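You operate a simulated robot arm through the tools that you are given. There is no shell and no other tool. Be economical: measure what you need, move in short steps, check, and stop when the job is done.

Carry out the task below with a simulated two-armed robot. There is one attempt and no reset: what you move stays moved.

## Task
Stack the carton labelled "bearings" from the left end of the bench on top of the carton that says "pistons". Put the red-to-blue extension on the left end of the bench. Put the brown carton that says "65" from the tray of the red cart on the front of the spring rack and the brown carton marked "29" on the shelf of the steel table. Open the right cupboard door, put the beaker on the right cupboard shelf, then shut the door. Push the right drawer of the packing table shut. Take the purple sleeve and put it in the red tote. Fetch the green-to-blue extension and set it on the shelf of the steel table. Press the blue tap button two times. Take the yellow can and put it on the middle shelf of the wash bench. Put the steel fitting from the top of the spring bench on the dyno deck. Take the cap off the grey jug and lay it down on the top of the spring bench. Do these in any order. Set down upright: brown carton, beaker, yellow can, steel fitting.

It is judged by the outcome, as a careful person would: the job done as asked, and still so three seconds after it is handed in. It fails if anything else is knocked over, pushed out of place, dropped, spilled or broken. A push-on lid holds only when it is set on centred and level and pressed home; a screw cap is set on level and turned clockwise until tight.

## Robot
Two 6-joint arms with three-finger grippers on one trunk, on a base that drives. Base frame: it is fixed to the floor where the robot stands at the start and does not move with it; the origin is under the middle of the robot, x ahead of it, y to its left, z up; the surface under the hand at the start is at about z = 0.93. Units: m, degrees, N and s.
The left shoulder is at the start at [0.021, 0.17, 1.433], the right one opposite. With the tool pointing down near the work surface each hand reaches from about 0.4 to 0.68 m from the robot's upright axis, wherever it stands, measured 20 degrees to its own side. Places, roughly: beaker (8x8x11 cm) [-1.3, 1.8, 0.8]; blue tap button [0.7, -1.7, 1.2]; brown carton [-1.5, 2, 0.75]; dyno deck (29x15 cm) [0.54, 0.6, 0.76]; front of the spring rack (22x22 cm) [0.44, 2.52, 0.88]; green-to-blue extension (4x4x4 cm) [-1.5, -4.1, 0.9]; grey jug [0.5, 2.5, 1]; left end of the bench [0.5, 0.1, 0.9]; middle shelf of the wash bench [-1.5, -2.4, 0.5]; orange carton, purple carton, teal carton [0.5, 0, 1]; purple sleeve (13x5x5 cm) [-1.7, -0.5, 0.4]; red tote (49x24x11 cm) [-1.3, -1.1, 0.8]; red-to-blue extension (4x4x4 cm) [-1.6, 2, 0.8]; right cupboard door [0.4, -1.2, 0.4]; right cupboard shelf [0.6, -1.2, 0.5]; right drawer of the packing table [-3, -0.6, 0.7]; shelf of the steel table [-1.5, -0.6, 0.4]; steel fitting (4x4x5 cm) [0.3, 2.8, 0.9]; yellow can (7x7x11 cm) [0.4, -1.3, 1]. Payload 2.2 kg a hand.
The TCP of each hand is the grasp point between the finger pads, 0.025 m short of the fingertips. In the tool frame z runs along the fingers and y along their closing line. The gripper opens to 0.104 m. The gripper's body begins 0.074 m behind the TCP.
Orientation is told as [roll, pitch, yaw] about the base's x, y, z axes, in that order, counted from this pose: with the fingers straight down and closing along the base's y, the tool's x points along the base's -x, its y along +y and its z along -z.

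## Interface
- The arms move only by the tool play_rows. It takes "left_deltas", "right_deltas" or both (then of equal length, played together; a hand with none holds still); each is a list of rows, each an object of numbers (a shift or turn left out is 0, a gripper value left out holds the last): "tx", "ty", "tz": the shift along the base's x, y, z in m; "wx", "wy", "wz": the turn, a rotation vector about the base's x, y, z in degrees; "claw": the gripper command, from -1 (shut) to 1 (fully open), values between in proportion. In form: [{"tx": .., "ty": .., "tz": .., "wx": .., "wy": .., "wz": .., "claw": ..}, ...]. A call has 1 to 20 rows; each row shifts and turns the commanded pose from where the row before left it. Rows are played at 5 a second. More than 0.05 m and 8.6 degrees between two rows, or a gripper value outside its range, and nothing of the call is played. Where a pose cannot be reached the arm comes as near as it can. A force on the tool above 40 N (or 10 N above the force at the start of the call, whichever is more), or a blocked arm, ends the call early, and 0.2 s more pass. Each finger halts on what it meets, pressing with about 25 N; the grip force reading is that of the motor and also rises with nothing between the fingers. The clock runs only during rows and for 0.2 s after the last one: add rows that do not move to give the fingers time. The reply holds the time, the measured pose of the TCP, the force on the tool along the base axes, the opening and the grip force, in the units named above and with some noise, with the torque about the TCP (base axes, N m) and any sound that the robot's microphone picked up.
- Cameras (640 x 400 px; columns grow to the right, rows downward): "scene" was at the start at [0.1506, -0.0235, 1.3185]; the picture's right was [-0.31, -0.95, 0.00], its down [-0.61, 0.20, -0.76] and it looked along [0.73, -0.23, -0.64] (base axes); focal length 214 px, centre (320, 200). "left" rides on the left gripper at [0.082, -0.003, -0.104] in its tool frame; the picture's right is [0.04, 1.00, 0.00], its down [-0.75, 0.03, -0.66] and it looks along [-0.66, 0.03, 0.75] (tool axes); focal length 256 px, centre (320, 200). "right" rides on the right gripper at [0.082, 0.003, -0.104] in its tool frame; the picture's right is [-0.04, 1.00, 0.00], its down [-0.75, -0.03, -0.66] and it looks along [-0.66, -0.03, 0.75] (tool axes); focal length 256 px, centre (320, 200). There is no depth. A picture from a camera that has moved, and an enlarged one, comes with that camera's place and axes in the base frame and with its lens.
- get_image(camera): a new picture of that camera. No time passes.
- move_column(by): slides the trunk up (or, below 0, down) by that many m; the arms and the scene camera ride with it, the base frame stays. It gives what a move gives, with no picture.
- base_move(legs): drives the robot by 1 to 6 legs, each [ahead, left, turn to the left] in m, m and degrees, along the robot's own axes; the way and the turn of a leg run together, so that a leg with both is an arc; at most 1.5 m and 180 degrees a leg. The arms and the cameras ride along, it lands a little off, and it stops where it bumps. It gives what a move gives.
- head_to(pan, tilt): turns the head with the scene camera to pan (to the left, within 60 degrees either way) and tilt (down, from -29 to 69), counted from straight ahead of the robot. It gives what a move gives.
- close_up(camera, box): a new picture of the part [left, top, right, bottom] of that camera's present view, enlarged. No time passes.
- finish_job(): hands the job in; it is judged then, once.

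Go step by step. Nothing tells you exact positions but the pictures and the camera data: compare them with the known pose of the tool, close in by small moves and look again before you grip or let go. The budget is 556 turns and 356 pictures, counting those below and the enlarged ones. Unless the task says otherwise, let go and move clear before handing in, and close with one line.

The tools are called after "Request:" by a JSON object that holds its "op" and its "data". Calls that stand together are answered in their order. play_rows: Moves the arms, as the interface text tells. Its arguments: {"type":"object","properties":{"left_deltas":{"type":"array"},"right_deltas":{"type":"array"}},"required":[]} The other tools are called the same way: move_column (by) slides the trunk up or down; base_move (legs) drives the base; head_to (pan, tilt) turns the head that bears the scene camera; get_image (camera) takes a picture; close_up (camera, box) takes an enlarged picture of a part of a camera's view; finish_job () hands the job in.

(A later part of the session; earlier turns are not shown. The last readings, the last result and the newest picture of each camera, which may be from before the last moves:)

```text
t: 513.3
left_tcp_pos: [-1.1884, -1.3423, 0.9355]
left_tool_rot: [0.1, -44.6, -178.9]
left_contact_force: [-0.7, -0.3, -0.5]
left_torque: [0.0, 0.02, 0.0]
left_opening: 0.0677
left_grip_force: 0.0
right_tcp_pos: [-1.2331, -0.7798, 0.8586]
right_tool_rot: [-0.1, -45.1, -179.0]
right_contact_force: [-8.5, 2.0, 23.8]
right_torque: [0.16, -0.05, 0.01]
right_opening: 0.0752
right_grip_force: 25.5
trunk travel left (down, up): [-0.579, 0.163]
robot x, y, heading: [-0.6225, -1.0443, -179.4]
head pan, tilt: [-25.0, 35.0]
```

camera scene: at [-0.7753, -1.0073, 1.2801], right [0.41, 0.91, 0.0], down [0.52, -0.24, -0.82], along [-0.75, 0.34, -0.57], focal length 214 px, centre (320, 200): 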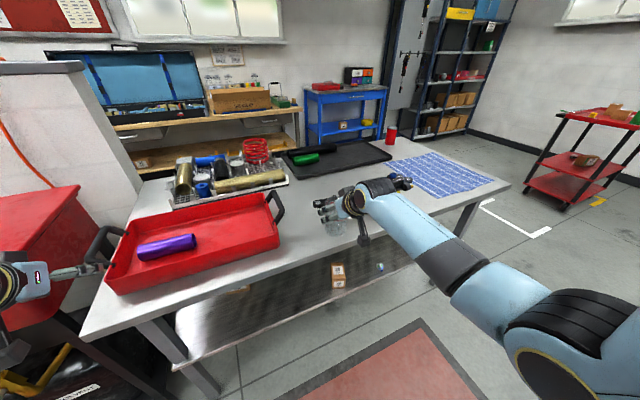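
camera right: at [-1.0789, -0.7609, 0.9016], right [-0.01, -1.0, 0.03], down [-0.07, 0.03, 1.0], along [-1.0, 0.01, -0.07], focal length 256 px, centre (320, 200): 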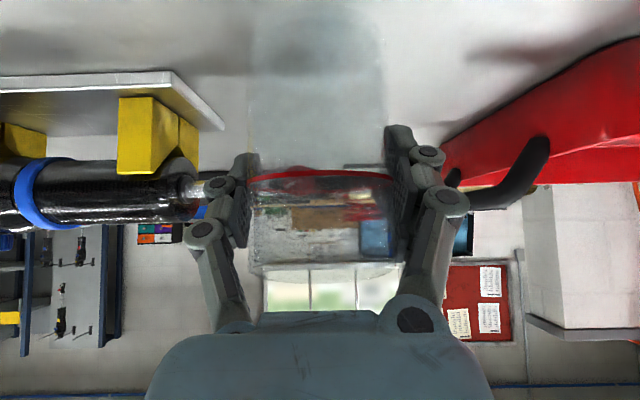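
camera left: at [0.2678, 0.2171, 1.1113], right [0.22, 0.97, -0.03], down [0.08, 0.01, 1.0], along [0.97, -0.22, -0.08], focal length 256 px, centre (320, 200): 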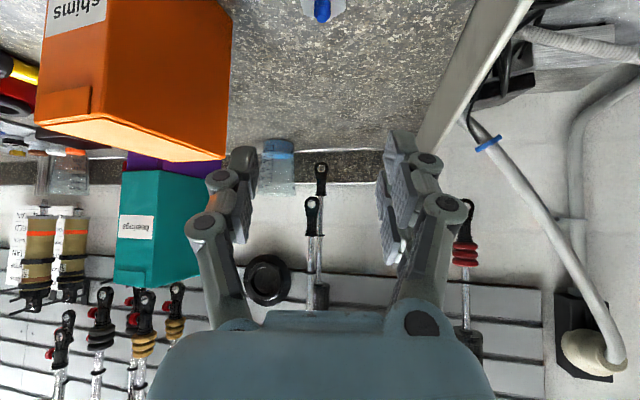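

Contact on the table. Release and withdraw.

Request:
{"op": "play_rows", "data": {"right_deltas": [{"tz": 0.003}, {"claw": 0.5}, {"claw": 1}, {}, {}]}}

Request:
{"op": "play_rows", "data": {"right_deltas": [{"tx": 0.028, "tz": 0.028}, {"tx": 0.028, "tz": 0.028}, {"tx": 0.028, "tz": 0.028}, {"tx": 0.03, "tz": 0.03}, {}]}}

Request:
{"op": "get_image", "data": {"camera": "right"}}

```text
t: 514.5
left_tcp_pos: [-1.1914, -1.3414, 0.9351]
left_tool_rot: [0.1, -44.7, -179.0]
left_contact_force: [-0.2, 1.2, -0.1]
left_torque: [-0.03, 0.01, -0.02]
left_opening: 0.0675
left_grip_force: 0.1
right_tcp_pos: [-1.2316, -0.7801, 0.8585]
right_tool_rot: [0.0, -44.8, -179.1]
right_contact_force: [0.8, 1.0, -0.1]
right_torque: [-0.01, 0.0, -0.02]
right_opening: 0.1041
right_grip_force: 0.0
trunk travel left (down, up): [-0.579, 0.163]
robot x, y, heading: [-0.6224, -1.0455, -179.3]
head pan, tilt: [-25.0, 35.0]
```

```text
t: 515.7
left_tcp_pos: [-1.1906, -1.342, 0.9342]
left_tool_rot: [0.0, -44.5, -179.0]
left_contact_force: [-0.5, 0.0, 0.9]
left_torque: [-0.01, -0.02, 0.03]
left_opening: 0.0677
left_grip_force: 0.1
right_tcp_pos: [-1.1209, -0.7807, 0.9704]
right_tool_rot: [0.0, -44.6, -179.1]
right_contact_force: [0.9, -0.7, 0.0]
right_torque: [0.0, -0.03, -0.03]
right_opening: 0.1039
right_grip_force: 0.1
trunk travel left (down, up): [-0.579, 0.163]
robot x, y, heading: [-0.6222, -1.0425, -179.5]
head pan, tilt: [-25.0, 35.0]
```

```text
143 pictures are left
camera right: at [-0.9888, -0.7813, 0.9875], right [-0.01, -1.0, 0.03], down [-0.08, 0.03, 1.0], along [-1.0, 0.01, -0.08], focal length 256 px, centre (320, 200)
```

right: 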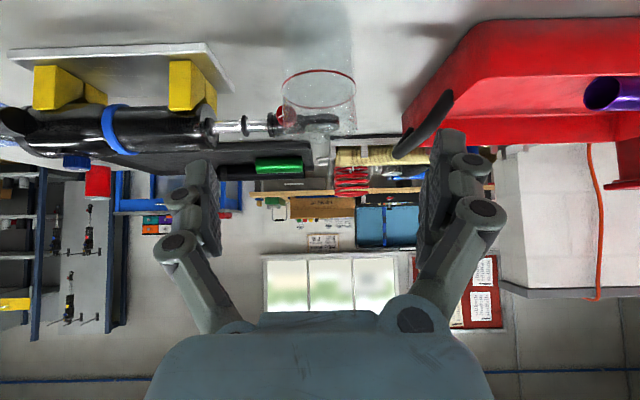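

Beaker stands on the table. Now the left hand: back a little, strafe right, line up.

Request:
{"op": "base_move", "data": {"legs": [[-0.15, 0, 0], [0, -0.56, 0]]}}

Request:
{"op": "play_rows", "data": {"left_deltas": [{"claw": 1}, {}, {}]}}

Request:
{"op": "get_image", "data": {"camera": "left"}}

```text
t: 519.9
left_tcp_pos: [-1.0524, -0.7785, 0.9346]
left_tool_rot: [0.2, -44.7, -178.2]
left_contact_force: [-0.7, 0.6, 0.3]
left_torque: [-0.01, 0.01, -0.01]
left_opening: 0.0678
left_grip_force: 0.0
right_tcp_pos: [-0.9914, -0.2169, 0.9712]
right_tool_rot: [0.1, -44.7, -178.2]
right_contact_force: [0.4, 0.5, 0.0]
right_torque: [0.0, 0.0, 0.02]
right_opening: 0.1042
right_grip_force: 0.1
trunk travel left (down, up): [-0.579, 0.163]
robot x, y, heading: [-0.4889, -0.4756, -178.6]
head pan, tilt: [-25.0, 35.0]
```

```text
t: 520.7
left_tcp_pos: [-1.0524, -0.7797, 0.934]
left_tool_rot: [0.1, -44.7, -178.0]
left_contact_force: [0.5, 0.3, 0.0]
left_torque: [0.01, 0.0, 0.01]
left_opening: 0.1041
left_grip_force: 0.1
right_tcp_pos: [-0.9915, -0.2168, 0.9704]
right_tool_rot: [-0.1, -44.7, -178.1]
right_contact_force: [0.1, -0.2, 1.1]
right_torque: [0.0, 0.0, 0.01]
right_opening: 0.1042
right_grip_force: 0.1
trunk travel left (down, up): [-0.579, 0.163]
robot x, y, heading: [-0.4882, -0.4788, -178.3]
head pan, tilt: [-25.0, 35.0]
```

```text
142 pictures are left
camera left: at [-0.9218, -0.7716, 0.9511], right [0.06, -1.0, -0.03], down [-0.07, -0.03, 1.0], along [-1.0, -0.06, -0.08], focal length 256 px, centre (320, 200)
```

left: 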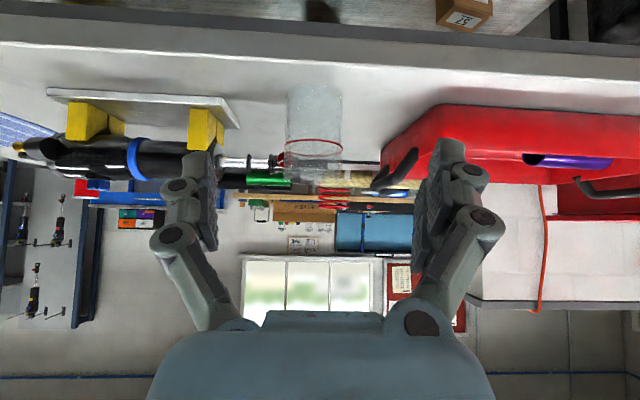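

Request:
{"op": "base_move", "data": {"legs": [[0.09, 0, -1.5]]}}

Request:
{"op": "get_image", "data": {"camera": "left"}}

```text
t: 521.8
left_tcp_pos: [-1.1539, -0.765, 0.9347]
left_tool_rot: [0.1, -44.7, -179.6]
left_contact_force: [-0.8, 0.6, 0.2]
left_torque: [0.03, 0.0, 0.03]
left_opening: 0.1042
left_grip_force: 0.1
right_tcp_pos: [-1.0763, -0.2048, 0.9709]
right_tool_rot: [0.1, -44.6, -179.7]
right_contact_force: [-1.2, -0.6, -0.1]
right_torque: [-0.01, 0.0, -0.02]
right_opening: 0.1038
right_grip_force: 0.1
trunk travel left (down, up): [-0.579, 0.163]
robot x, y, heading: [-0.5821, -0.4743, -180.2]
head pan, tilt: [-25.0, 35.0]
```

```text
141 pictures are left
camera left: at [-1.0226, -0.7609, 0.9505], right [0.04, -1.0, -0.03], down [-0.08, -0.03, 1.0], along [-1.0, -0.03, -0.08], focal length 256 px, centre (320, 200)
```

left: 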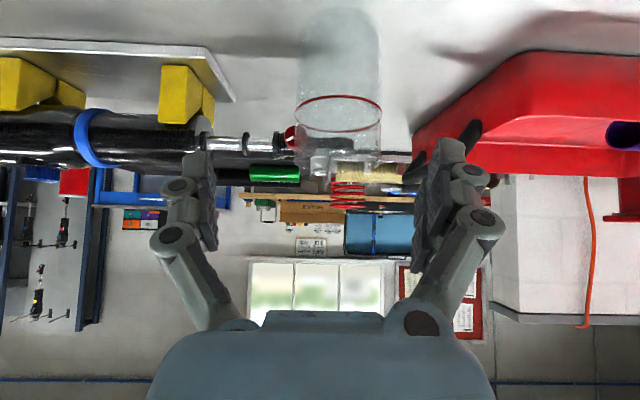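

Request:
{"op": "play_rows", "data": {"left_deltas": [{"ty": -0.018}, {"tx": -0.026, "tz": -0.025}, {"tx": -0.026, "tz": -0.025}, {"tx": -0.026, "tz": -0.025}, {}]}}

Request:
{"op": "get_image", "data": {"camera": "left"}}

```text
t: 523.0
left_tcp_pos: [-1.2315, -0.7823, 0.8605]
left_tool_rot: [0.1, -44.7, -179.7]
left_contact_force: [0.7, -0.3, 0.5]
left_torque: [0.04, -0.01, -0.01]
left_opening: 0.1042
left_grip_force: 0.1
right_tcp_pos: [-1.076, -0.2035, 0.9714]
right_tool_rot: [0.0, -44.8, -179.7]
right_contact_force: [0.2, 0.4, 1.2]
right_torque: [-0.01, 0.01, -0.05]
right_opening: 0.1043
right_grip_force: 0.0
trunk travel left (down, up): [-0.579, 0.163]
robot x, y, heading: [-0.5817, -0.4748, -180.0]
head pan, tilt: [-25.0, 35.0]
```

```text
140 pictures are left
camera left: at [-1.1001, -0.7801, 0.8772], right [0.04, -1.0, -0.03], down [-0.07, -0.03, 1.0], along [-1.0, -0.03, -0.07], focal length 256 px, centre (320, 200)
```

left: 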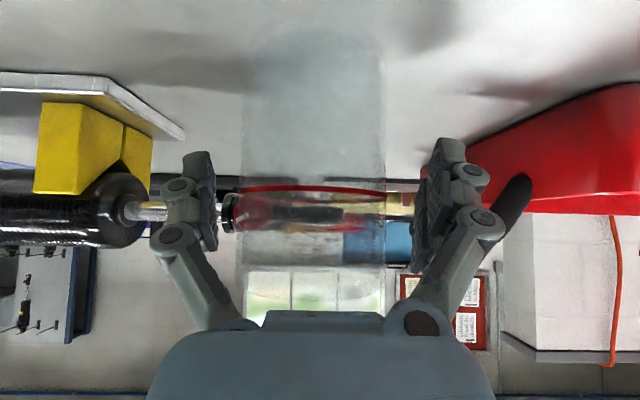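

Request:
{"op": "play_rows", "data": {"left_deltas": [{"claw": -1}, {}, {}, {}]}}

Request:
{"op": "play_rows", "data": {"left_deltas": [{"tz": 0.02}, {"tz": 0.03}, {"tz": 0.04}, {"tz": 0.03}, {}]}}

Request:
{"op": "get_image", "data": {"camera": "left"}}

```text
t: 524.0
left_tcp_pos: [-1.2309, -0.7854, 0.859]
left_tool_rot: [0.0, -44.7, -179.6]
left_contact_force: [0.2, 0.7, -0.1]
left_torque: [0.03, -0.02, 0.0]
left_opening: 0.0743
left_grip_force: 24.6
right_tcp_pos: [-1.0759, -0.2034, 0.9703]
right_tool_rot: [0.0, -44.7, -179.7]
right_contact_force: [-0.4, -0.5, -0.5]
right_torque: [0.02, -0.01, 0.02]
right_opening: 0.1038
right_grip_force: 0.0
trunk travel left (down, up): [-0.579, 0.163]
robot x, y, heading: [-0.579, -0.4742, -180.1]
head pan, tilt: [-25.0, 35.0]
```

```text
t: 525.2
left_tcp_pos: [-1.2303, -0.7829, 0.9817]
left_tool_rot: [0.1, -44.7, -179.5]
left_contact_force: [-0.2, -0.6, -0.8]
left_torque: [-0.02, 0.02, -0.01]
left_opening: 0.0744
left_grip_force: 24.6
right_tcp_pos: [-1.0758, -0.2034, 0.9694]
right_tool_rot: [0.0, -44.7, -179.7]
right_contact_force: [-0.2, -0.2, -1.3]
right_torque: [0.02, 0.02, -0.02]
right_opening: 0.1039
right_grip_force: 0.1
trunk travel left (down, up): [-0.579, 0.163]
robot x, y, heading: [-0.5786, -0.4733, -180.1]
head pan, tilt: [-25.0, 35.0]
```

```text
139 pictures are left
camera left: at [-1.0987, -0.7797, 0.9983], right [0.04, -1.0, -0.03], down [-0.07, -0.03, 1.0], along [-1.0, -0.03, -0.08], focal length 256 px, centre (320, 200)
```

left: 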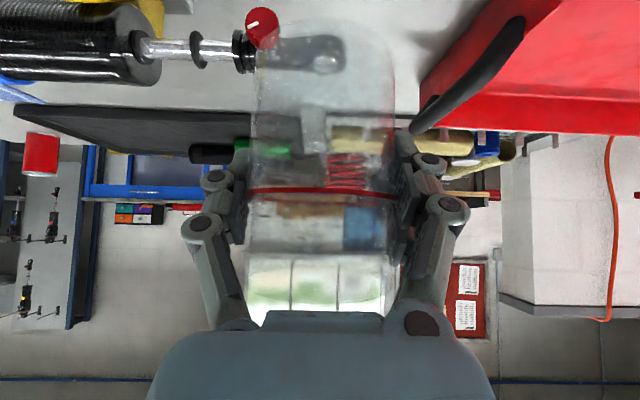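

Left hand has the beaker. I raise, back off, turn toward the cupboard and look in.

Request:
{"op": "move_column", "data": {"by": 0.1}}

Request:
{"op": "base_move", "data": {"legs": [[-0.08, 0, 0], [0, 0, 180], [-0.15, 0, 0], [0, -1.1, 0]]}}

Request:
{"op": "head_to", "data": {"pan": 10, "tilt": 40}}

Request:
{"op": "get_image", "data": {"camera": "scene"}}

```text
t: 526.5
left_tcp_pos: [-1.2301, -0.7825, 1.0785]
left_tool_rot: [0.1, -44.5, -179.7]
left_contact_force: [-0.4, 1.2, -0.1]
left_torque: [0.02, 0.01, 0.0]
left_opening: 0.074
left_grip_force: 24.4
right_tcp_pos: [-1.0765, -0.204, 1.0715]
right_tool_rot: [-0.1, -44.8, -179.7]
right_contact_force: [-0.1, -0.6, -0.2]
right_torque: [-0.01, -0.01, 0.03]
right_opening: 0.1041
right_grip_force: 0.0
trunk travel left (down, up): [-0.679, 0.063]
robot x, y, heading: [-0.5809, -0.4775, -180.1]
head pan, tilt: [-25.0, 35.0]
```

```text
t: 540.9
left_tcp_pos: [-0.0589, -1.2764, 1.0807]
left_tool_rot: [0.0, -44.7, -3.0]
left_contact_force: [0.0, -0.2, -0.5]
left_torque: [-0.03, 0.02, -0.01]
left_opening: 0.0738
left_grip_force: 24.9
right_tcp_pos: [-0.2454, -1.8455, 1.07]
right_tool_rot: [0.0, -44.8, -2.9]
right_contact_force: [0.5, -0.8, 0.3]
right_torque: [0.0, 0.01, -0.01]
right_opening: 0.104
right_grip_force: 0.1
trunk travel left (down, up): [-0.679, 0.063]
robot x, y, heading: [-0.7236, -1.5452, -3.5]
head pan, tilt: [-25.0, 35.0]
```

```text
t: 541.9
left_tcp_pos: [-0.0587, -1.2766, 1.0787]
left_tool_rot: [0.1, -44.7, -2.9]
left_contact_force: [0.2, 0.3, -1.8]
left_torque: [0.0, 0.04, 0.02]
left_opening: 0.0736
left_grip_force: 24.9
right_tcp_pos: [-0.2453, -1.8459, 1.0705]
right_tool_rot: [0.0, -44.7, -3.1]
right_contact_force: [-0.8, 0.1, 0.3]
right_torque: [-0.05, -0.01, -0.03]
right_opening: 0.1039
right_grip_force: 0.0
trunk travel left (down, up): [-0.679, 0.063]
robot x, y, heading: [-0.7252, -1.5465, -3.4]
head pan, tilt: [10.0, 40.0]
```

```text
138 pictures are left
camera scene: at [-0.5701, -1.5383, 1.3728], right [0.12, -0.99, 0.0], down [-0.64, -0.07, -0.77], along [0.76, 0.09, -0.64], focal length 214 px, centre (320, 200)
```

scene: 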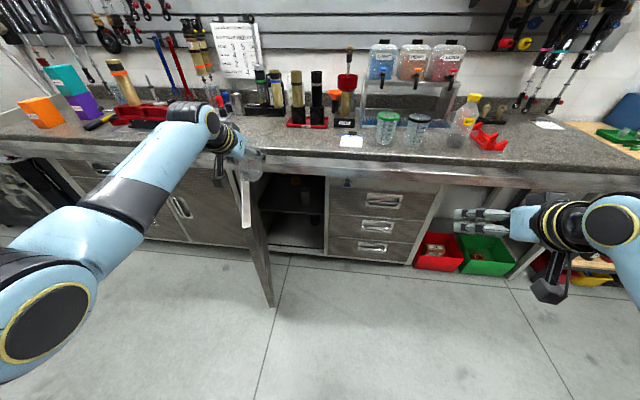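

Request:
{"op": "base_move", "data": {"legs": [[-0.05, -0.1, 3.4]]}}

Request:
{"op": "move_column", "data": {"by": -0.4}}

Request:
{"op": "move_column", "data": {"by": -0.12}}

Request:
{"op": "head_to", "data": {"pan": 15, "tilt": 20}}

Request:
{"op": "get_image", "data": {"camera": "scene"}}

Request:
{"op": "get_image", "data": {"camera": "left"}}

```text
t: 543.1
left_tcp_pos: [-0.1285, -1.3371, 1.0785]
left_tool_rot: [0.1, -44.7, 0.3]
left_contact_force: [0.8, -0.4, -1.1]
left_torque: [-0.02, -0.01, 0.01]
left_opening: 0.0738
left_grip_force: 24.8
right_tcp_pos: [-0.2827, -1.9146, 1.0711]
right_tool_rot: [0.1, -44.7, 0.3]
right_contact_force: [0.0, -0.8, -0.3]
right_torque: [0.02, 0.01, 0.01]
right_opening: 0.1042
right_grip_force: 0.1
trunk travel left (down, up): [-0.679, 0.063]
robot x, y, heading: [-0.7749, -1.6461, 0.2]
head pan, tilt: [10.0, 40.0]
```

```text
t: 546.9
left_tcp_pos: [-0.1277, -1.3372, 0.6794]
left_tool_rot: [0.1, -44.6, 0.4]
left_contact_force: [0.7, -0.2, -0.6]
left_torque: [-0.02, 0.02, -0.03]
left_opening: 0.0737
left_grip_force: 25.0
right_tcp_pos: [-0.2828, -1.9145, 0.67]
right_tool_rot: [0.0, -44.9, 0.3]
right_contact_force: [-0.8, -0.4, 0.4]
right_torque: [0.0, 0.0, 0.01]
right_opening: 0.1041
right_grip_force: 0.1
trunk travel left (down, up): [-0.279, 0.463]
robot x, y, heading: [-0.7793, -1.6461, -0.1]
head pan, tilt: [10.0, 40.0]
```

```text
t: 548.4
left_tcp_pos: [-0.13, -1.3365, 0.5604]
left_tool_rot: [0.2, -44.7, 0.4]
left_contact_force: [-0.9, 0.7, -0.5]
left_torque: [0.01, 0.01, -0.02]
left_opening: 0.0738
left_grip_force: 24.9
right_tcp_pos: [-0.2826, -1.9155, 0.5518]
right_tool_rot: [0.0, -44.9, 0.3]
right_contact_force: [-0.2, 0.0, -0.1]
right_torque: [0.0, 0.01, 0.01]
right_opening: 0.1041
right_grip_force: 0.2
trunk travel left (down, up): [-0.159, 0.583]
robot x, y, heading: [-0.7746, -1.6461, 0.0]
head pan, tilt: [10.0, 40.0]
```

```text
t: 549.2
left_tcp_pos: [-0.1277, -1.3357, 0.5593]
left_tool_rot: [0.1, -44.7, 0.5]
left_contact_force: [-0.2, 0.3, -0.7]
left_torque: [-0.01, 0.0, 0.01]
left_opening: 0.0734
left_grip_force: 24.6
right_tcp_pos: [-0.2833, -1.9155, 0.5504]
right_tool_rot: [0.0, -44.8, 0.4]
right_contact_force: [0.3, -0.6, -0.3]
right_torque: [0.02, 0.02, -0.03]
right_opening: 0.1039
right_grip_force: 0.0
trunk travel left (down, up): [-0.159, 0.583]
robot x, y, heading: [-0.7759, -1.6488, -0.0]
head pan, tilt: [15.0, 20.0]
```

```text
137 pictures are left
camera scene: at [-0.5985, -1.6183, 0.8721], right [0.26, -0.97, 0.0], down [-0.33, -0.09, -0.94], along [0.91, 0.24, -0.34], focal length 214 px, centre (320, 200)
```

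scene: 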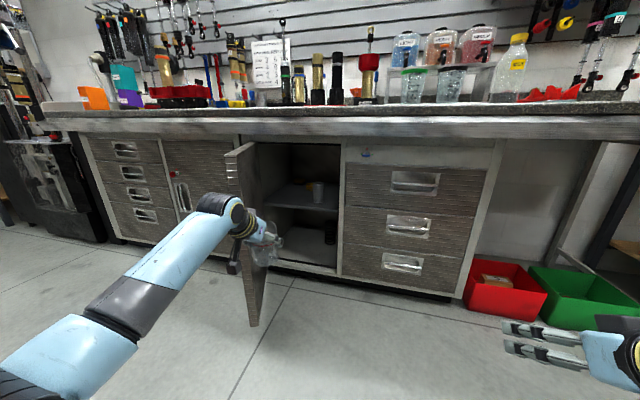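

```text
136 pictures are left
camera left: at [-0.2601, -1.3413, 0.5759], right [-0.04, 1.0, -0.03], down [0.07, 0.03, 1.0], along [1.0, 0.03, -0.08], focal length 256 px, centre (320, 200)
```

left: 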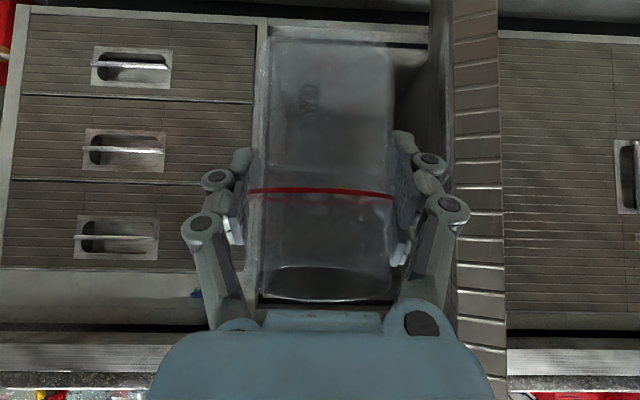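

Request:
{"op": "close_up", "data": {"camera": "scene", "box": [220, 130, 370, 280]}}

```text
2.67 times, centred on (295, 205) of scene
camera zoom: at [-0.5985, -1.6183, 0.8721], right [0.26, -0.97, 0.0], down [-0.33, -0.09, -0.94], along [0.91, 0.24, -0.34], focal length 572 px, centre (387, 187)
```

zoom: 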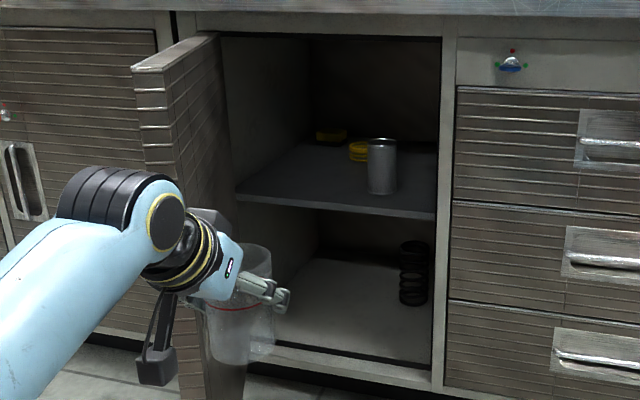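

The free spot on the shelf is near (0.45, -1.19), shelf z ≈ 0.45. I swing the right arm out to the side so it won't meet the drawers.

Request:
{"op": "play_rows", "data": {"right_deltas": [{"tx": -0.02, "ty": -0.035, "wz": -5}, {"tx": -0.02, "ty": -0.035, "wz": -5}, {"tx": -0.025, "ty": -0.035, "wz": -5}, {"tx": -0.025, "ty": -0.035, "wz": -5}, {"tx": -0.03, "ty": -0.03, "wz": -5}, {"tx": -0.03, "ty": -0.03, "wz": -5}, {"tx": -0.03, "ty": -0.03, "wz": -5}, {"tx": -0.03, "ty": -0.03, "wz": -5}, {"tx": -0.03, "ty": -0.03, "wz": -5}, {"tx": -0.03, "ty": -0.02, "wz": -5, "claw": -1}, {}]}}

Request:
{"op": "base_move", "data": {"legs": [[0.2, 0, 14]]}}

Request:
{"op": "get_image", "data": {"camera": "scene"}}

```text
t: 551.6
left_tcp_pos: [-0.1283, -1.3358, 0.5597]
left_tool_rot: [0.1, -44.7, 0.4]
left_contact_force: [-0.4, 0.4, 0.3]
left_torque: [-0.01, 0.01, -0.01]
left_opening: 0.0738
left_grip_force: 24.8
right_tcp_pos: [-0.5178, -2.1477, 0.5324]
right_tool_rot: [0.1, -44.6, -49.7]
right_contact_force: [0.2, 0.5, -0.8]
right_torque: [-0.01, 0.0, 0.0]
right_opening: 0.0259
right_grip_force: 1.3
right hand out of reach, approached as far as the arm can: row 7, 8, 9, 10
trunk travel left (down, up): [-0.159, 0.583]
robot x, y, heading: [-0.7766, -1.6418, -0.1]
head pan, tilt: [15.0, 20.0]
```

```text
t: 552.8
left_tcp_pos: [-0.0759, -1.2538, 0.5555]
left_tool_rot: [-0.5, -43.9, 8.1]
left_contact_force: [0.3, -0.3, -0.1]
left_torque: [0.01, 0.03, 0.03]
left_opening: 0.0808
left_grip_force: 25.5
right_tcp_pos: [-0.3583, -2.1043, 0.5322]
right_tool_rot: [0.2, -44.7, -42.6]
right_contact_force: [0.8, -0.9, -0.2]
right_torque: [0.01, -0.05, 0.02]
right_opening: 0.0
right_grip_force: 24.6
trunk travel left (down, up): [-0.159, 0.583]
robot x, y, heading: [-0.6801, -1.6354, 7.3]
head pan, tilt: [15.0, 20.0]
stopped in leg 1: the force on the tool passed its limit at 87 N (the readings are from after the stop); the commanded pose is now the measured one
```

```text
134 pictures are left
camera scene: at [-0.5048, -1.5893, 0.8723], right [0.38, -0.93, 0.0], down [-0.32, -0.13, -0.94], along [0.87, 0.36, -0.34], focal length 214 px, centre (320, 200)
```

scene: 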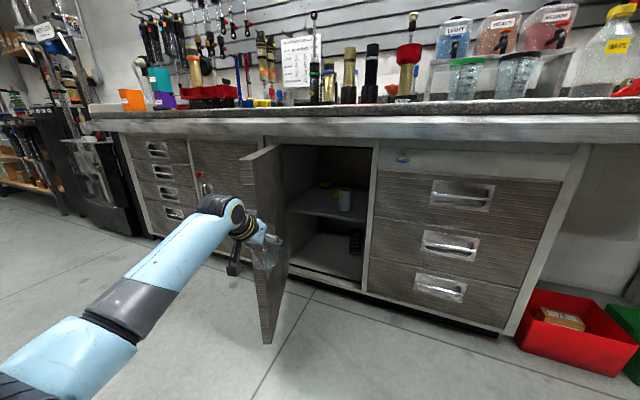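

The hand touched the door edge while turning. I check the beaker in the left camera.

Request:
{"op": "get_image", "data": {"camera": "left"}}

Request:
{"op": "close_up", "data": {"camera": "scene", "box": [180, 130, 380, 330]}}

```text
133 pictures are left
camera left: at [-0.2067, -1.2741, 0.575], right [-0.16, 0.99, -0.03], down [0.08, 0.05, 1.0], along [0.98, 0.16, -0.09], focal length 256 px, centre (320, 200)
```

left: 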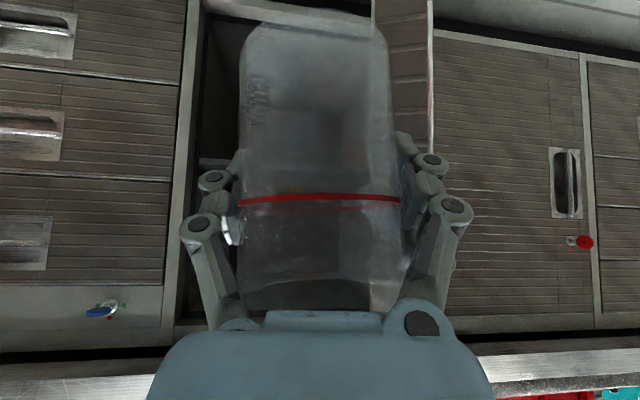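

```text
2.00 times, centred on (280, 230) of scene
camera zoom: at [-0.5048, -1.5893, 0.8723], right [0.38, -0.93, 0.0], down [-0.32, -0.13, -0.94], along [0.87, 0.36, -0.34], focal length 429 px, centre (400, 140)
```

zoom: 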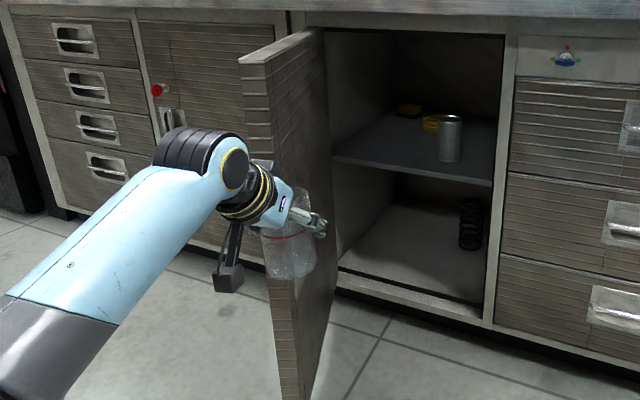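

Request:
{"op": "base_move", "data": {"legs": [[-0.15, 0, 0]]}}

Request:
{"op": "get_image", "data": {"camera": "left"}}

Request:
{"op": "close_up", "data": {"camera": "scene", "box": [180, 130, 380, 330]}}

```text
t: 554.2
left_tcp_pos: [-0.2199, -1.269, 0.5551]
left_tool_rot: [-0.6, -43.9, 8.1]
left_contact_force: [-0.5, -0.4, -1.2]
left_torque: [-0.03, -0.03, 0.01]
left_opening: 0.0802
left_grip_force: 25.5
right_tcp_pos: [-0.4997, -2.1217, 0.5317]
right_tool_rot: [0.1, -44.7, -42.3]
right_contact_force: [-0.2, 0.3, -0.1]
right_torque: [-0.01, -0.01, 0.0]
right_opening: 0.0
right_grip_force: 25.1
trunk travel left (down, up): [-0.159, 0.583]
robot x, y, heading: [-0.8237, -1.6545, 7.2]
head pan, tilt: [15.0, 20.0]
```

```text
131 pictures are left
camera left: at [-0.3491, -1.2906, 0.5746], right [-0.16, 0.99, -0.03], down [0.08, 0.05, 1.0], along [0.98, 0.16, -0.09], focal length 256 px, centre (320, 200)
```

left: 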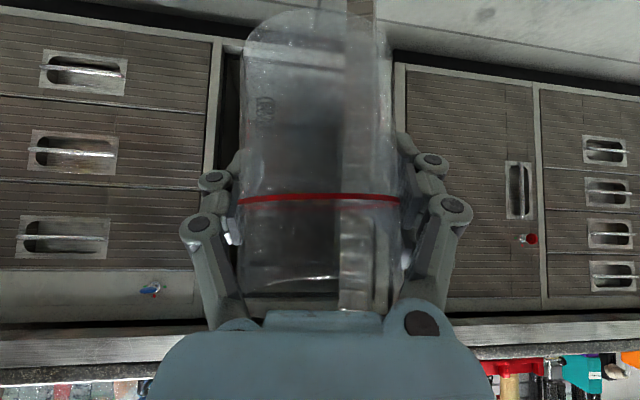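

```text
2.00 times, centred on (280, 230) of scene
camera zoom: at [-0.6464, -1.6063, 0.8722], right [0.38, -0.92, 0.0], down [-0.32, -0.13, -0.94], along [0.87, 0.36, -0.34], focal length 429 px, centre (400, 140)
```

zoom: 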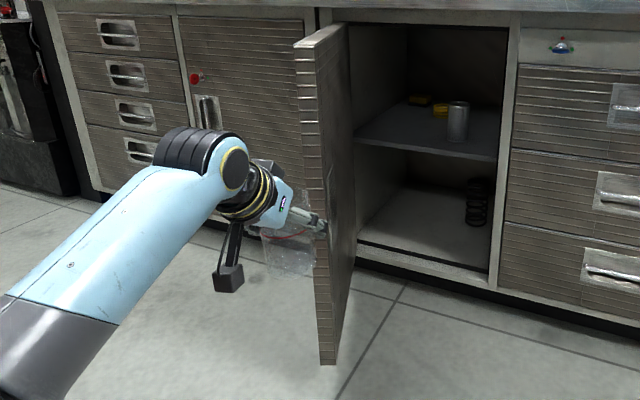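

Request:
{"op": "close_up", "data": {"camera": "scene", "box": [285, 200, 365, 280]}}

```text
5.00 times, centred on (325, 240) of scene
camera zoom: at [-0.6464, -1.6063, 0.8722], right [0.38, -0.92, 0.0], down [-0.32, -0.13, -0.94], along [0.87, 0.36, -0.34], focal length 1072 px, centre (295, 0)
```

zoom: 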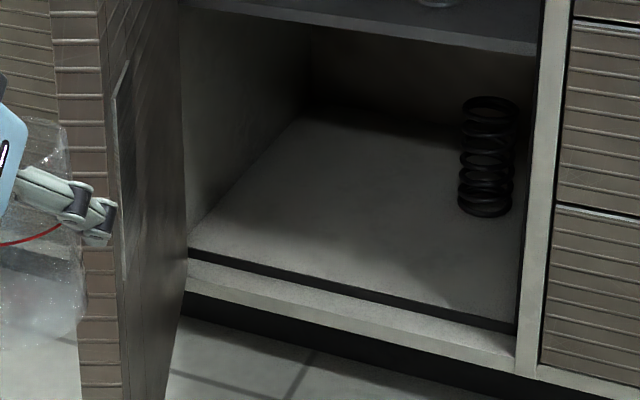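

Request:
{"op": "close_up", "data": {"camera": "scene", "box": [240, 200, 350, 280]}}

```text
5.00 times, centred on (295, 240) of scene
camera zoom: at [-0.6464, -1.6063, 0.8722], right [0.38, -0.92, 0.0], down [-0.32, -0.13, -0.94], along [0.87, 0.36, -0.34], focal length 1072 px, centre (445, 0)
```

zoom: 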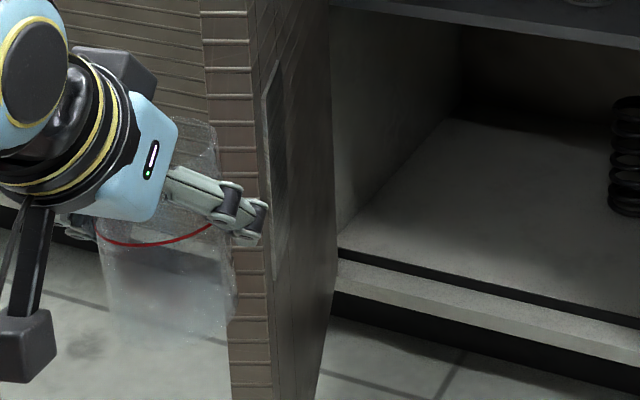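

The beaker is still gripped upright, just seated deeper in the hand. I shift right, then turn, so the hand's line passes clear of the door.

Request:
{"op": "base_move", "data": {"legs": [[0.0, -0.19, 0], [0, 0, 7]]}}

Request:
{"op": "get_image", "data": {"camera": "scene"}}

Request:
{"op": "get_image", "data": {"camera": "left"}}

```text
t: 556.3
left_tcp_pos: [-0.2442, -1.3908, 0.5557]
left_tool_rot: [-0.6, -44.0, 15.0]
left_contact_force: [-0.5, 0.3, -1.0]
left_torque: [0.02, 0.0, 0.0]
left_opening: 0.0793
left_grip_force: 25.0
right_tcp_pos: [-0.422, -2.27, 0.5324]
right_tool_rot: [0.1, -44.7, -35.7]
right_contact_force: [1.1, -0.3, -0.1]
right_torque: [-0.01, 0.04, -0.03]
right_opening: 0.0
right_grip_force: 25.5
trunk travel left (down, up): [-0.159, 0.583]
robot x, y, heading: [-0.7959, -1.8447, 14.1]
head pan, tilt: [15.0, 20.0]
```

```text
127 pictures are left
camera scene: at [-0.6288, -1.7756, 0.8722], right [0.49, -0.87, 0.0], down [-0.3, -0.17, -0.94], along [0.82, 0.46, -0.34], focal length 214 px, centre (320, 200)
```

scene: 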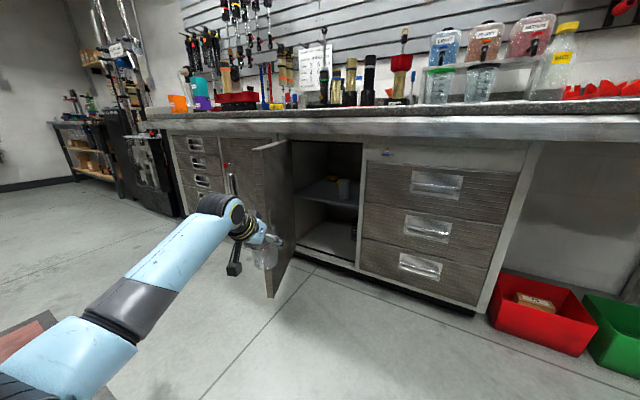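

```text
126 pictures are left
camera left: at [-0.3705, -1.4277, 0.5745], right [-0.28, 0.96, -0.04], down [0.08, 0.06, 1.0], along [0.96, 0.27, -0.09], focal length 256 px, centre (320, 200)
```

left: 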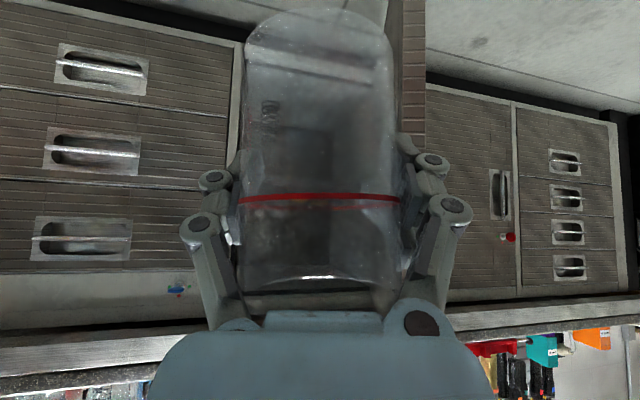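

Request:
{"op": "base_move", "data": {"legs": [[0, -0.02, 0], [0.3, 0, 0]]}}

Request:
{"op": "get_image", "data": {"camera": "left"}}

Request:
{"op": "close_up", "data": {"camera": "scene", "box": [180, 110, 380, 310]}}

```text
t: 558.7
left_tcp_pos: [0.0501, -1.3385, 0.5565]
left_tool_rot: [-0.6, -43.9, 14.9]
left_contact_force: [-0.1, 0.0, -0.2]
left_torque: [-0.04, -0.02, 0.01]
left_opening: 0.079
left_grip_force: 24.7
right_tcp_pos: [-0.1289, -2.2169, 0.5326]
right_tool_rot: [0.2, -44.6, -35.7]
right_contact_force: [0.3, -0.5, -0.1]
right_torque: [-0.01, -0.01, 0.01]
right_opening: 0.0
right_grip_force: 24.9
trunk travel left (down, up): [-0.159, 0.583]
robot x, y, heading: [-0.5047, -1.7936, 14.3]
head pan, tilt: [15.0, 20.0]
```

```text
125 pictures are left
camera left: at [-0.0766, -1.3746, 0.5744], right [-0.28, 0.96, -0.04], down [0.08, 0.06, 1.0], along [0.96, 0.27, -0.09], focal length 256 px, centre (320, 200)
```

left: 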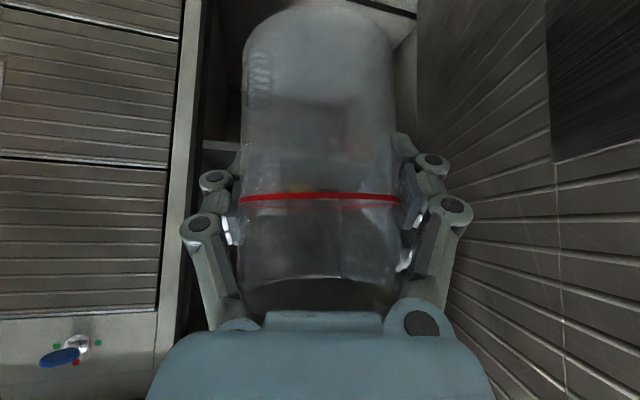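

```text
2.00 times, centred on (280, 210) of scene
camera zoom: at [-0.3349, -1.7225, 0.8722], right [0.49, -0.87, 0.0], down [-0.3, -0.17, -0.94], along [0.82, 0.46, -0.34], focal length 429 px, centre (400, 180)
```

zoom: 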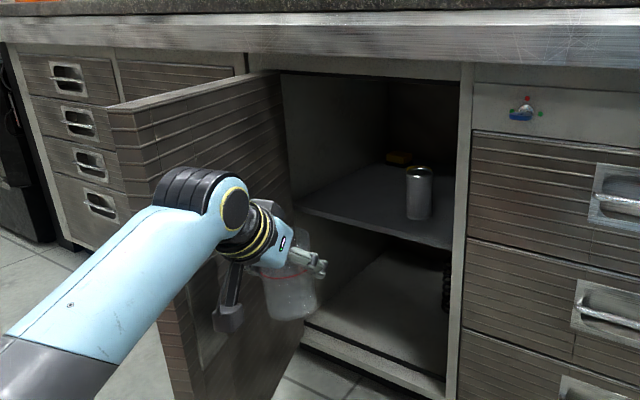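

Path is clear and the door stands wide. I advance further and aim for (0.465, -1.18), keeping left of the can inside.

Request:
{"op": "base_move", "data": {"legs": [[0.22, 0.03, 0]]}}

Request:
{"op": "get_image", "data": {"camera": "left"}}

Request:
{"op": "close_up", "data": {"camera": "scene", "box": [160, 90, 380, 290]}}

```text
t: 560.4
left_tcp_pos: [0.2477, -1.2569, 0.5562]
left_tool_rot: [-0.7, -43.9, 14.9]
left_contact_force: [0.6, 0.0, -0.9]
left_torque: [-0.01, -0.03, 0.0]
left_opening: 0.0788
left_grip_force: 25.0
right_tcp_pos: [0.0712, -2.1344, 0.5332]
right_tool_rot: [0.0, -44.7, -35.6]
right_contact_force: [0.2, -0.6, -0.3]
right_torque: [-0.01, 0.0, -0.01]
right_opening: 0.0
right_grip_force: 25.3
trunk travel left (down, up): [-0.159, 0.583]
robot x, y, heading: [-0.3012, -1.7112, 14.3]
head pan, tilt: [15.0, 20.0]
```

```text
123 pictures are left
camera left: at [0.122, -1.2931, 0.5743], right [-0.28, 0.96, -0.04], down [0.08, 0.06, 1.0], along [0.96, 0.27, -0.09], focal length 256 px, centre (320, 200)
```

left: 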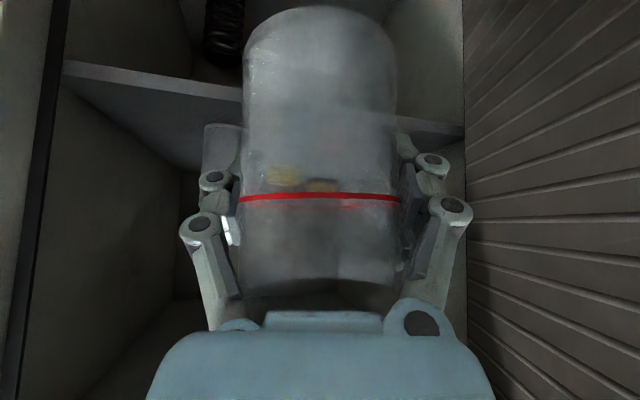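

```text
2.00 times, centred on (270, 190) of scene
camera zoom: at [-0.1358, -1.6412, 0.8722], right [0.49, -0.87, 0.0], down [-0.3, -0.17, -0.94], along [0.82, 0.46, -0.34], focal length 429 px, centre (420, 220)
```

zoom: 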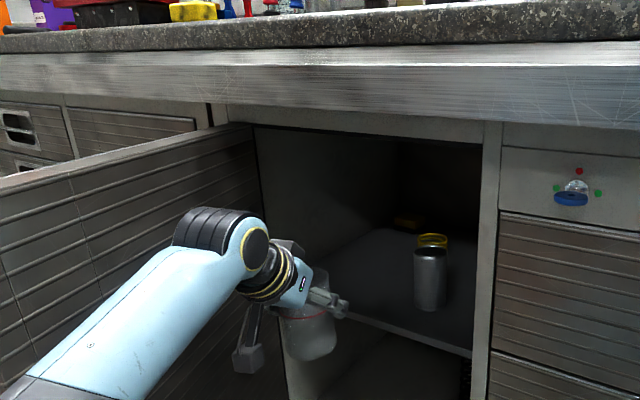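

Request:
{"op": "base_move", "data": {"legs": [[0.14, 0, 0]]}}

Request:
{"op": "play_rows", "data": {"left_deltas": [{"tx": 0.025, "ty": 0.012}, {"tx": 0.028, "ty": 0.012}, {"tx": 0.025, "ty": 0.01}, {}]}}

Request:
{"op": "get_image", "data": {"camera": "left"}}

Request:
{"op": "close_up", "data": {"camera": "scene", "box": [200, 110, 400, 290]}}

```text
t: 561.7
left_tcp_pos: [0.3867, -1.2206, 0.5543]
left_tool_rot: [-0.6, -43.8, 15.1]
left_contact_force: [-0.7, -0.2, -0.2]
left_torque: [0.01, -0.05, 0.01]
left_opening: 0.0788
left_grip_force: 25.2
right_tcp_pos: [0.21, -2.0995, 0.5326]
right_tool_rot: [0.1, -44.8, -35.5]
right_contact_force: [0.6, 0.4, -0.1]
right_torque: [0.0, 0.02, -0.02]
right_opening: 0.0
right_grip_force: 24.5
trunk travel left (down, up): [-0.159, 0.583]
robot x, y, heading: [-0.1631, -1.6761, 14.0]
head pan, tilt: [15.0, 20.0]
```

```text
t: 562.7
left_tcp_pos: [0.464, -1.1877, 0.5552]
left_tool_rot: [-0.6, -43.9, 15.1]
left_contact_force: [-0.3, 0.1, -0.5]
left_torque: [-0.02, -0.03, -0.04]
left_opening: 0.0785
left_grip_force: 24.3
right_tcp_pos: [0.2113, -2.0992, 0.5319]
right_tool_rot: [0.1, -44.7, -35.5]
right_contact_force: [0.8, -0.8, 0.8]
right_torque: [0.0, 0.01, 0.03]
right_opening: 0.0001
right_grip_force: 25.1
trunk travel left (down, up): [-0.159, 0.583]
robot x, y, heading: [-0.165, -1.6754, 14.6]
head pan, tilt: [15.0, 20.0]
```

```text
121 pictures are left
camera left: at [0.3377, -1.2238, 0.5743], right [-0.28, 0.96, -0.03], down [0.08, 0.06, 1.0], along [0.96, 0.28, -0.09], focal length 256 px, centre (320, 200)
```

left: 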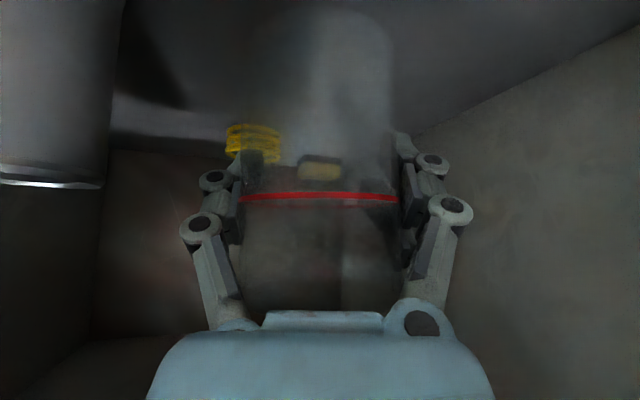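

```text
2.22 times, centred on (300, 200) of scene
camera zoom: at [0.0029, -1.6057, 0.8722], right [0.49, -0.87, 0.0], down [-0.3, -0.17, -0.94], along [0.82, 0.46, -0.34], focal length 477 px, centre (364, 200)
```

zoom: 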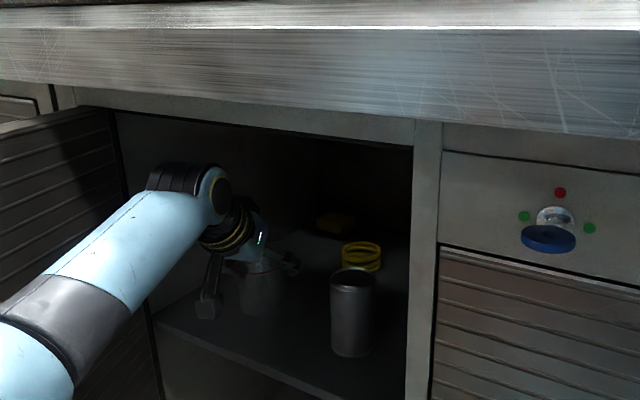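

Over the shelf, clear of the can. Lower gently.

Request:
{"op": "play_rows", "data": {"left_deltas": [{"tz": -0.015}, {"tz": -0.012}, {"tz": -0.01}, {"tz": -0.006}, {"tz": -0.004}, {}]}}

Request:
{"op": "close_up", "data": {"camera": "scene", "box": [230, 150, 350, 270]}}

```text
t: 564.1
left_tcp_pos: [0.4651, -1.1873, 0.512]
left_tool_rot: [-0.4, -44.4, 14.9]
left_contact_force: [-0.2, -0.9, 20.4]
left_torque: [0.48, 0.64, 0.1]
left_opening: 0.0786
left_grip_force: 24.7
right_tcp_pos: [0.2092, -2.1003, 0.5327]
right_tool_rot: [0.2, -44.8, -35.5]
right_contact_force: [0.3, -0.1, 0.7]
right_torque: [0.0, 0.02, 0.04]
right_opening: 0.0
right_grip_force: 25.1
trunk travel left (down, up): [-0.159, 0.583]
robot x, y, heading: [-0.1623, -1.6773, 14.3]
head pan, tilt: [15.0, 20.0]
```

```text
3.33 times, centred on (290, 210) of scene
camera zoom: at [0.0015, -1.6068, 0.8729], right [0.49, -0.87, 0.0], down [-0.3, -0.17, -0.94], along [0.82, 0.46, -0.34], focal length 715 px, centre (420, 167)
```

zoom: 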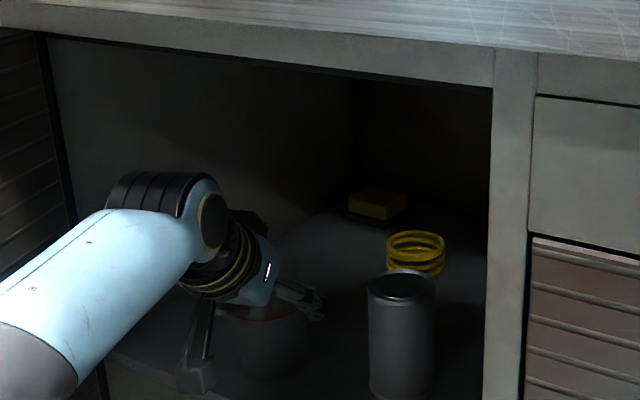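

Contact. I open in small steps so the beaker settles flat.

Request:
{"op": "play_rows", "data": {"left_deltas": [{"claw": 0.53}, {"claw": 0.58}, {"claw": 0.65}, {"claw": 0.8}, {"claw": 1.0}, {}]}}

Request:
{"op": "get_image", "data": {"camera": "left"}}

```text
t: 565.5
left_tcp_pos: [0.4647, -1.1872, 0.5076]
left_tool_rot: [-0.6, -43.8, 15.1]
left_contact_force: [0.2, -0.1, 0.6]
left_torque: [0.0, 0.0, -0.03]
left_opening: 0.104
left_grip_force: 0.1
right_tcp_pos: [0.2103, -2.0982, 0.5327]
right_tool_rot: [0.1, -44.7, -35.5]
right_contact_force: [0.0, -1.1, -0.1]
right_torque: [0.0, 0.01, -0.03]
right_opening: 0.0002
right_grip_force: 25.2
trunk travel left (down, up): [-0.159, 0.583]
robot x, y, heading: [-0.1637, -1.6759, 14.3]
head pan, tilt: [15.0, 20.0]
```

```text
118 pictures are left
camera left: at [0.3382, -1.2238, 0.5263], right [-0.28, 0.96, -0.03], down [0.08, 0.06, 1.0], along [0.96, 0.28, -0.09], focal length 256 px, centre (320, 200)
```

left: 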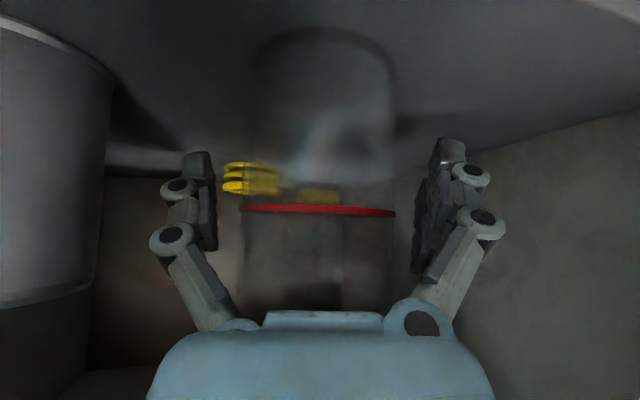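

Standing. I withdraw back and up, then reverse out.

Request:
{"op": "play_rows", "data": {"left_deltas": [{"tx": -0.022, "ty": -0.006, "tz": 0.022}, {"tx": -0.022, "ty": -0.006, "tz": 0.022}, {"tx": -0.022, "ty": -0.006, "tz": 0.022}, {"tx": -0.03, "ty": -0.008, "tz": 0.01}, {}]}}

Request:
{"op": "get_image", "data": {"camera": "left"}}

Request:
{"op": "close_up", "data": {"camera": "scene", "box": [230, 150, 350, 270]}}

```text
t: 566.7
left_tcp_pos: [0.3668, -1.2127, 0.5858]
left_tool_rot: [-0.6, -43.9, 15.0]
left_contact_force: [-0.1, 0.7, 0.0]
left_torque: [-0.02, -0.01, -0.01]
left_opening: 0.1038
left_grip_force: 0.0
right_tcp_pos: [0.2113, -2.0998, 0.5322]
right_tool_rot: [0.1, -44.7, -35.4]
right_contact_force: [-0.5, 0.1, 0.3]
right_torque: [-0.02, 0.04, 0.03]
right_opening: 0.0
right_grip_force: 24.9
trunk travel left (down, up): [-0.159, 0.583]
robot x, y, heading: [-0.1675, -1.6761, 14.2]
head pan, tilt: [15.0, 20.0]
```

```text
117 pictures are left
camera left: at [0.2416, -1.2494, 0.6049], right [-0.28, 0.96, -0.04], down [0.08, 0.06, 1.0], along [0.96, 0.28, -0.09], focal length 256 px, centre (320, 200)
```

left: 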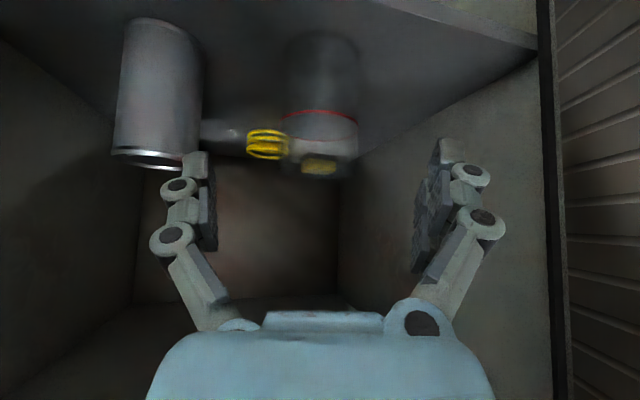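

```text
3.33 times, centred on (290, 210) of scene
camera zoom: at [0.0027, -1.6057, 0.8722], right [0.49, -0.87, 0.0], down [-0.3, -0.17, -0.94], along [0.82, 0.46, -0.34], focal length 715 px, centre (420, 167)
```

zoom: 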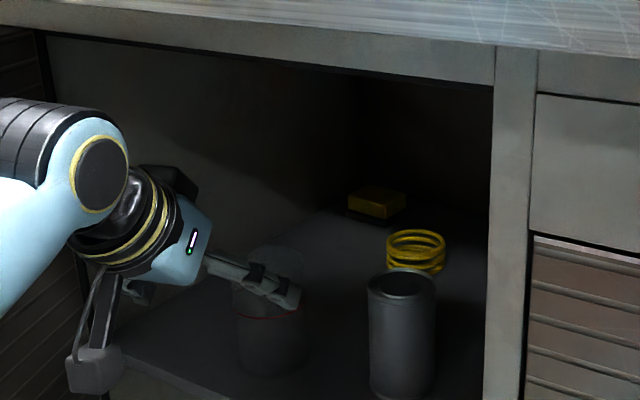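

The beaker stands on the shelf. I reverse out along the same line.

Request:
{"op": "base_move", "data": {"legs": [[-0.7, 0, 0]]}}

Request:
{"op": "play_rows", "data": {"right_deltas": [{"tx": 0.03, "ty": 0.02, "wz": 5}, {"tx": 0.03, "ty": 0.02, "wz": 5}, {"tx": 0.03, "ty": 0.02, "wz": 5}, {"tx": 0.03, "ty": 0.025, "wz": 5}, {"tx": 0.025, "ty": 0.03, "wz": 5}, {"tx": 0.025, "ty": 0.03, "wz": 5}, {"tx": 0.025, "ty": 0.03, "wz": 5}, {"tx": 0.02, "ty": 0.03, "wz": 5}, {"tx": 0.02, "ty": 0.03, "wz": 5}, {"tx": 0.02, "ty": 0.03, "wz": 5}, {}]}}

Request:
{"op": "base_move", "data": {"legs": [[0, 0, -14.2]]}}

Request:
{"op": "get_image", "data": {"camera": "scene"}}

```text
t: 570.6
left_tcp_pos: [-0.3143, -1.3862, 0.5861]
left_tool_rot: [-0.4, -43.9, 15.0]
left_contact_force: [-0.2, -0.7, 0.3]
left_torque: [-0.05, 0.0, 0.02]
left_opening: 0.1039
left_grip_force: 0.1
right_tcp_pos: [-0.4706, -2.2729, 0.5329]
right_tool_rot: [0.2, -44.7, -35.5]
right_contact_force: [0.1, 0.0, 0.1]
right_torque: [0.01, 0.03, 0.0]
right_opening: 0.0
right_grip_force: 25.2
trunk travel left (down, up): [-0.159, 0.583]
robot x, y, heading: [-0.8468, -1.8566, 14.3]
head pan, tilt: [15.0, 20.0]
```

```text
t: 573.0
left_tcp_pos: [-0.3143, -1.3854, 0.5869]
left_tool_rot: [-0.6, -43.9, 15.2]
left_contact_force: [-0.1, 0.1, 0.1]
left_torque: [0.0, 0.01, 0.03]
left_opening: 0.1041
left_grip_force: 0.0
right_tcp_pos: [-0.2178, -2.0097, 0.5317]
right_tool_rot: [0.1, -44.7, 14.7]
right_contact_force: [0.9, 0.3, 0.7]
right_torque: [-0.05, 0.0, 0.03]
right_opening: 0.0
right_grip_force: 24.5
trunk travel left (down, up): [-0.159, 0.583]
robot x, y, heading: [-0.8484, -1.8497, 14.3]
head pan, tilt: [15.0, 20.0]
```

```text
t: 574.2
left_tcp_pos: [-0.2188, -1.5277, 0.5858]
left_tool_rot: [-0.6, -43.9, 1.1]
left_contact_force: [1.1, 0.5, 0.6]
left_torque: [0.01, -0.02, 0.01]
left_opening: 0.1041
left_grip_force: 0.1
right_tcp_pos: [-0.2758, -2.1564, 0.531]
right_tool_rot: [0.1, -44.6, 0.6]
right_contact_force: [-0.7, -0.2, -1.4]
right_torque: [0.03, 0.04, -0.03]
right_opening: 0.0001
right_grip_force: 24.8
trunk travel left (down, up): [-0.159, 0.583]
robot x, y, heading: [-0.8459, -1.8472, 0.3]
head pan, tilt: [15.0, 20.0]
```

```text
115 pictures are left
camera scene: at [-0.6683, -1.822, 0.8722], right [0.27, -0.96, 0.0], down [-0.33, -0.09, -0.94], along [0.91, 0.25, -0.34], focal length 214 px, centre (320, 200)
```

scene: 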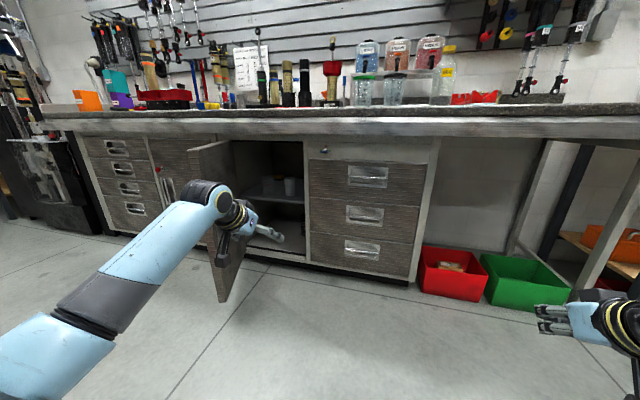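

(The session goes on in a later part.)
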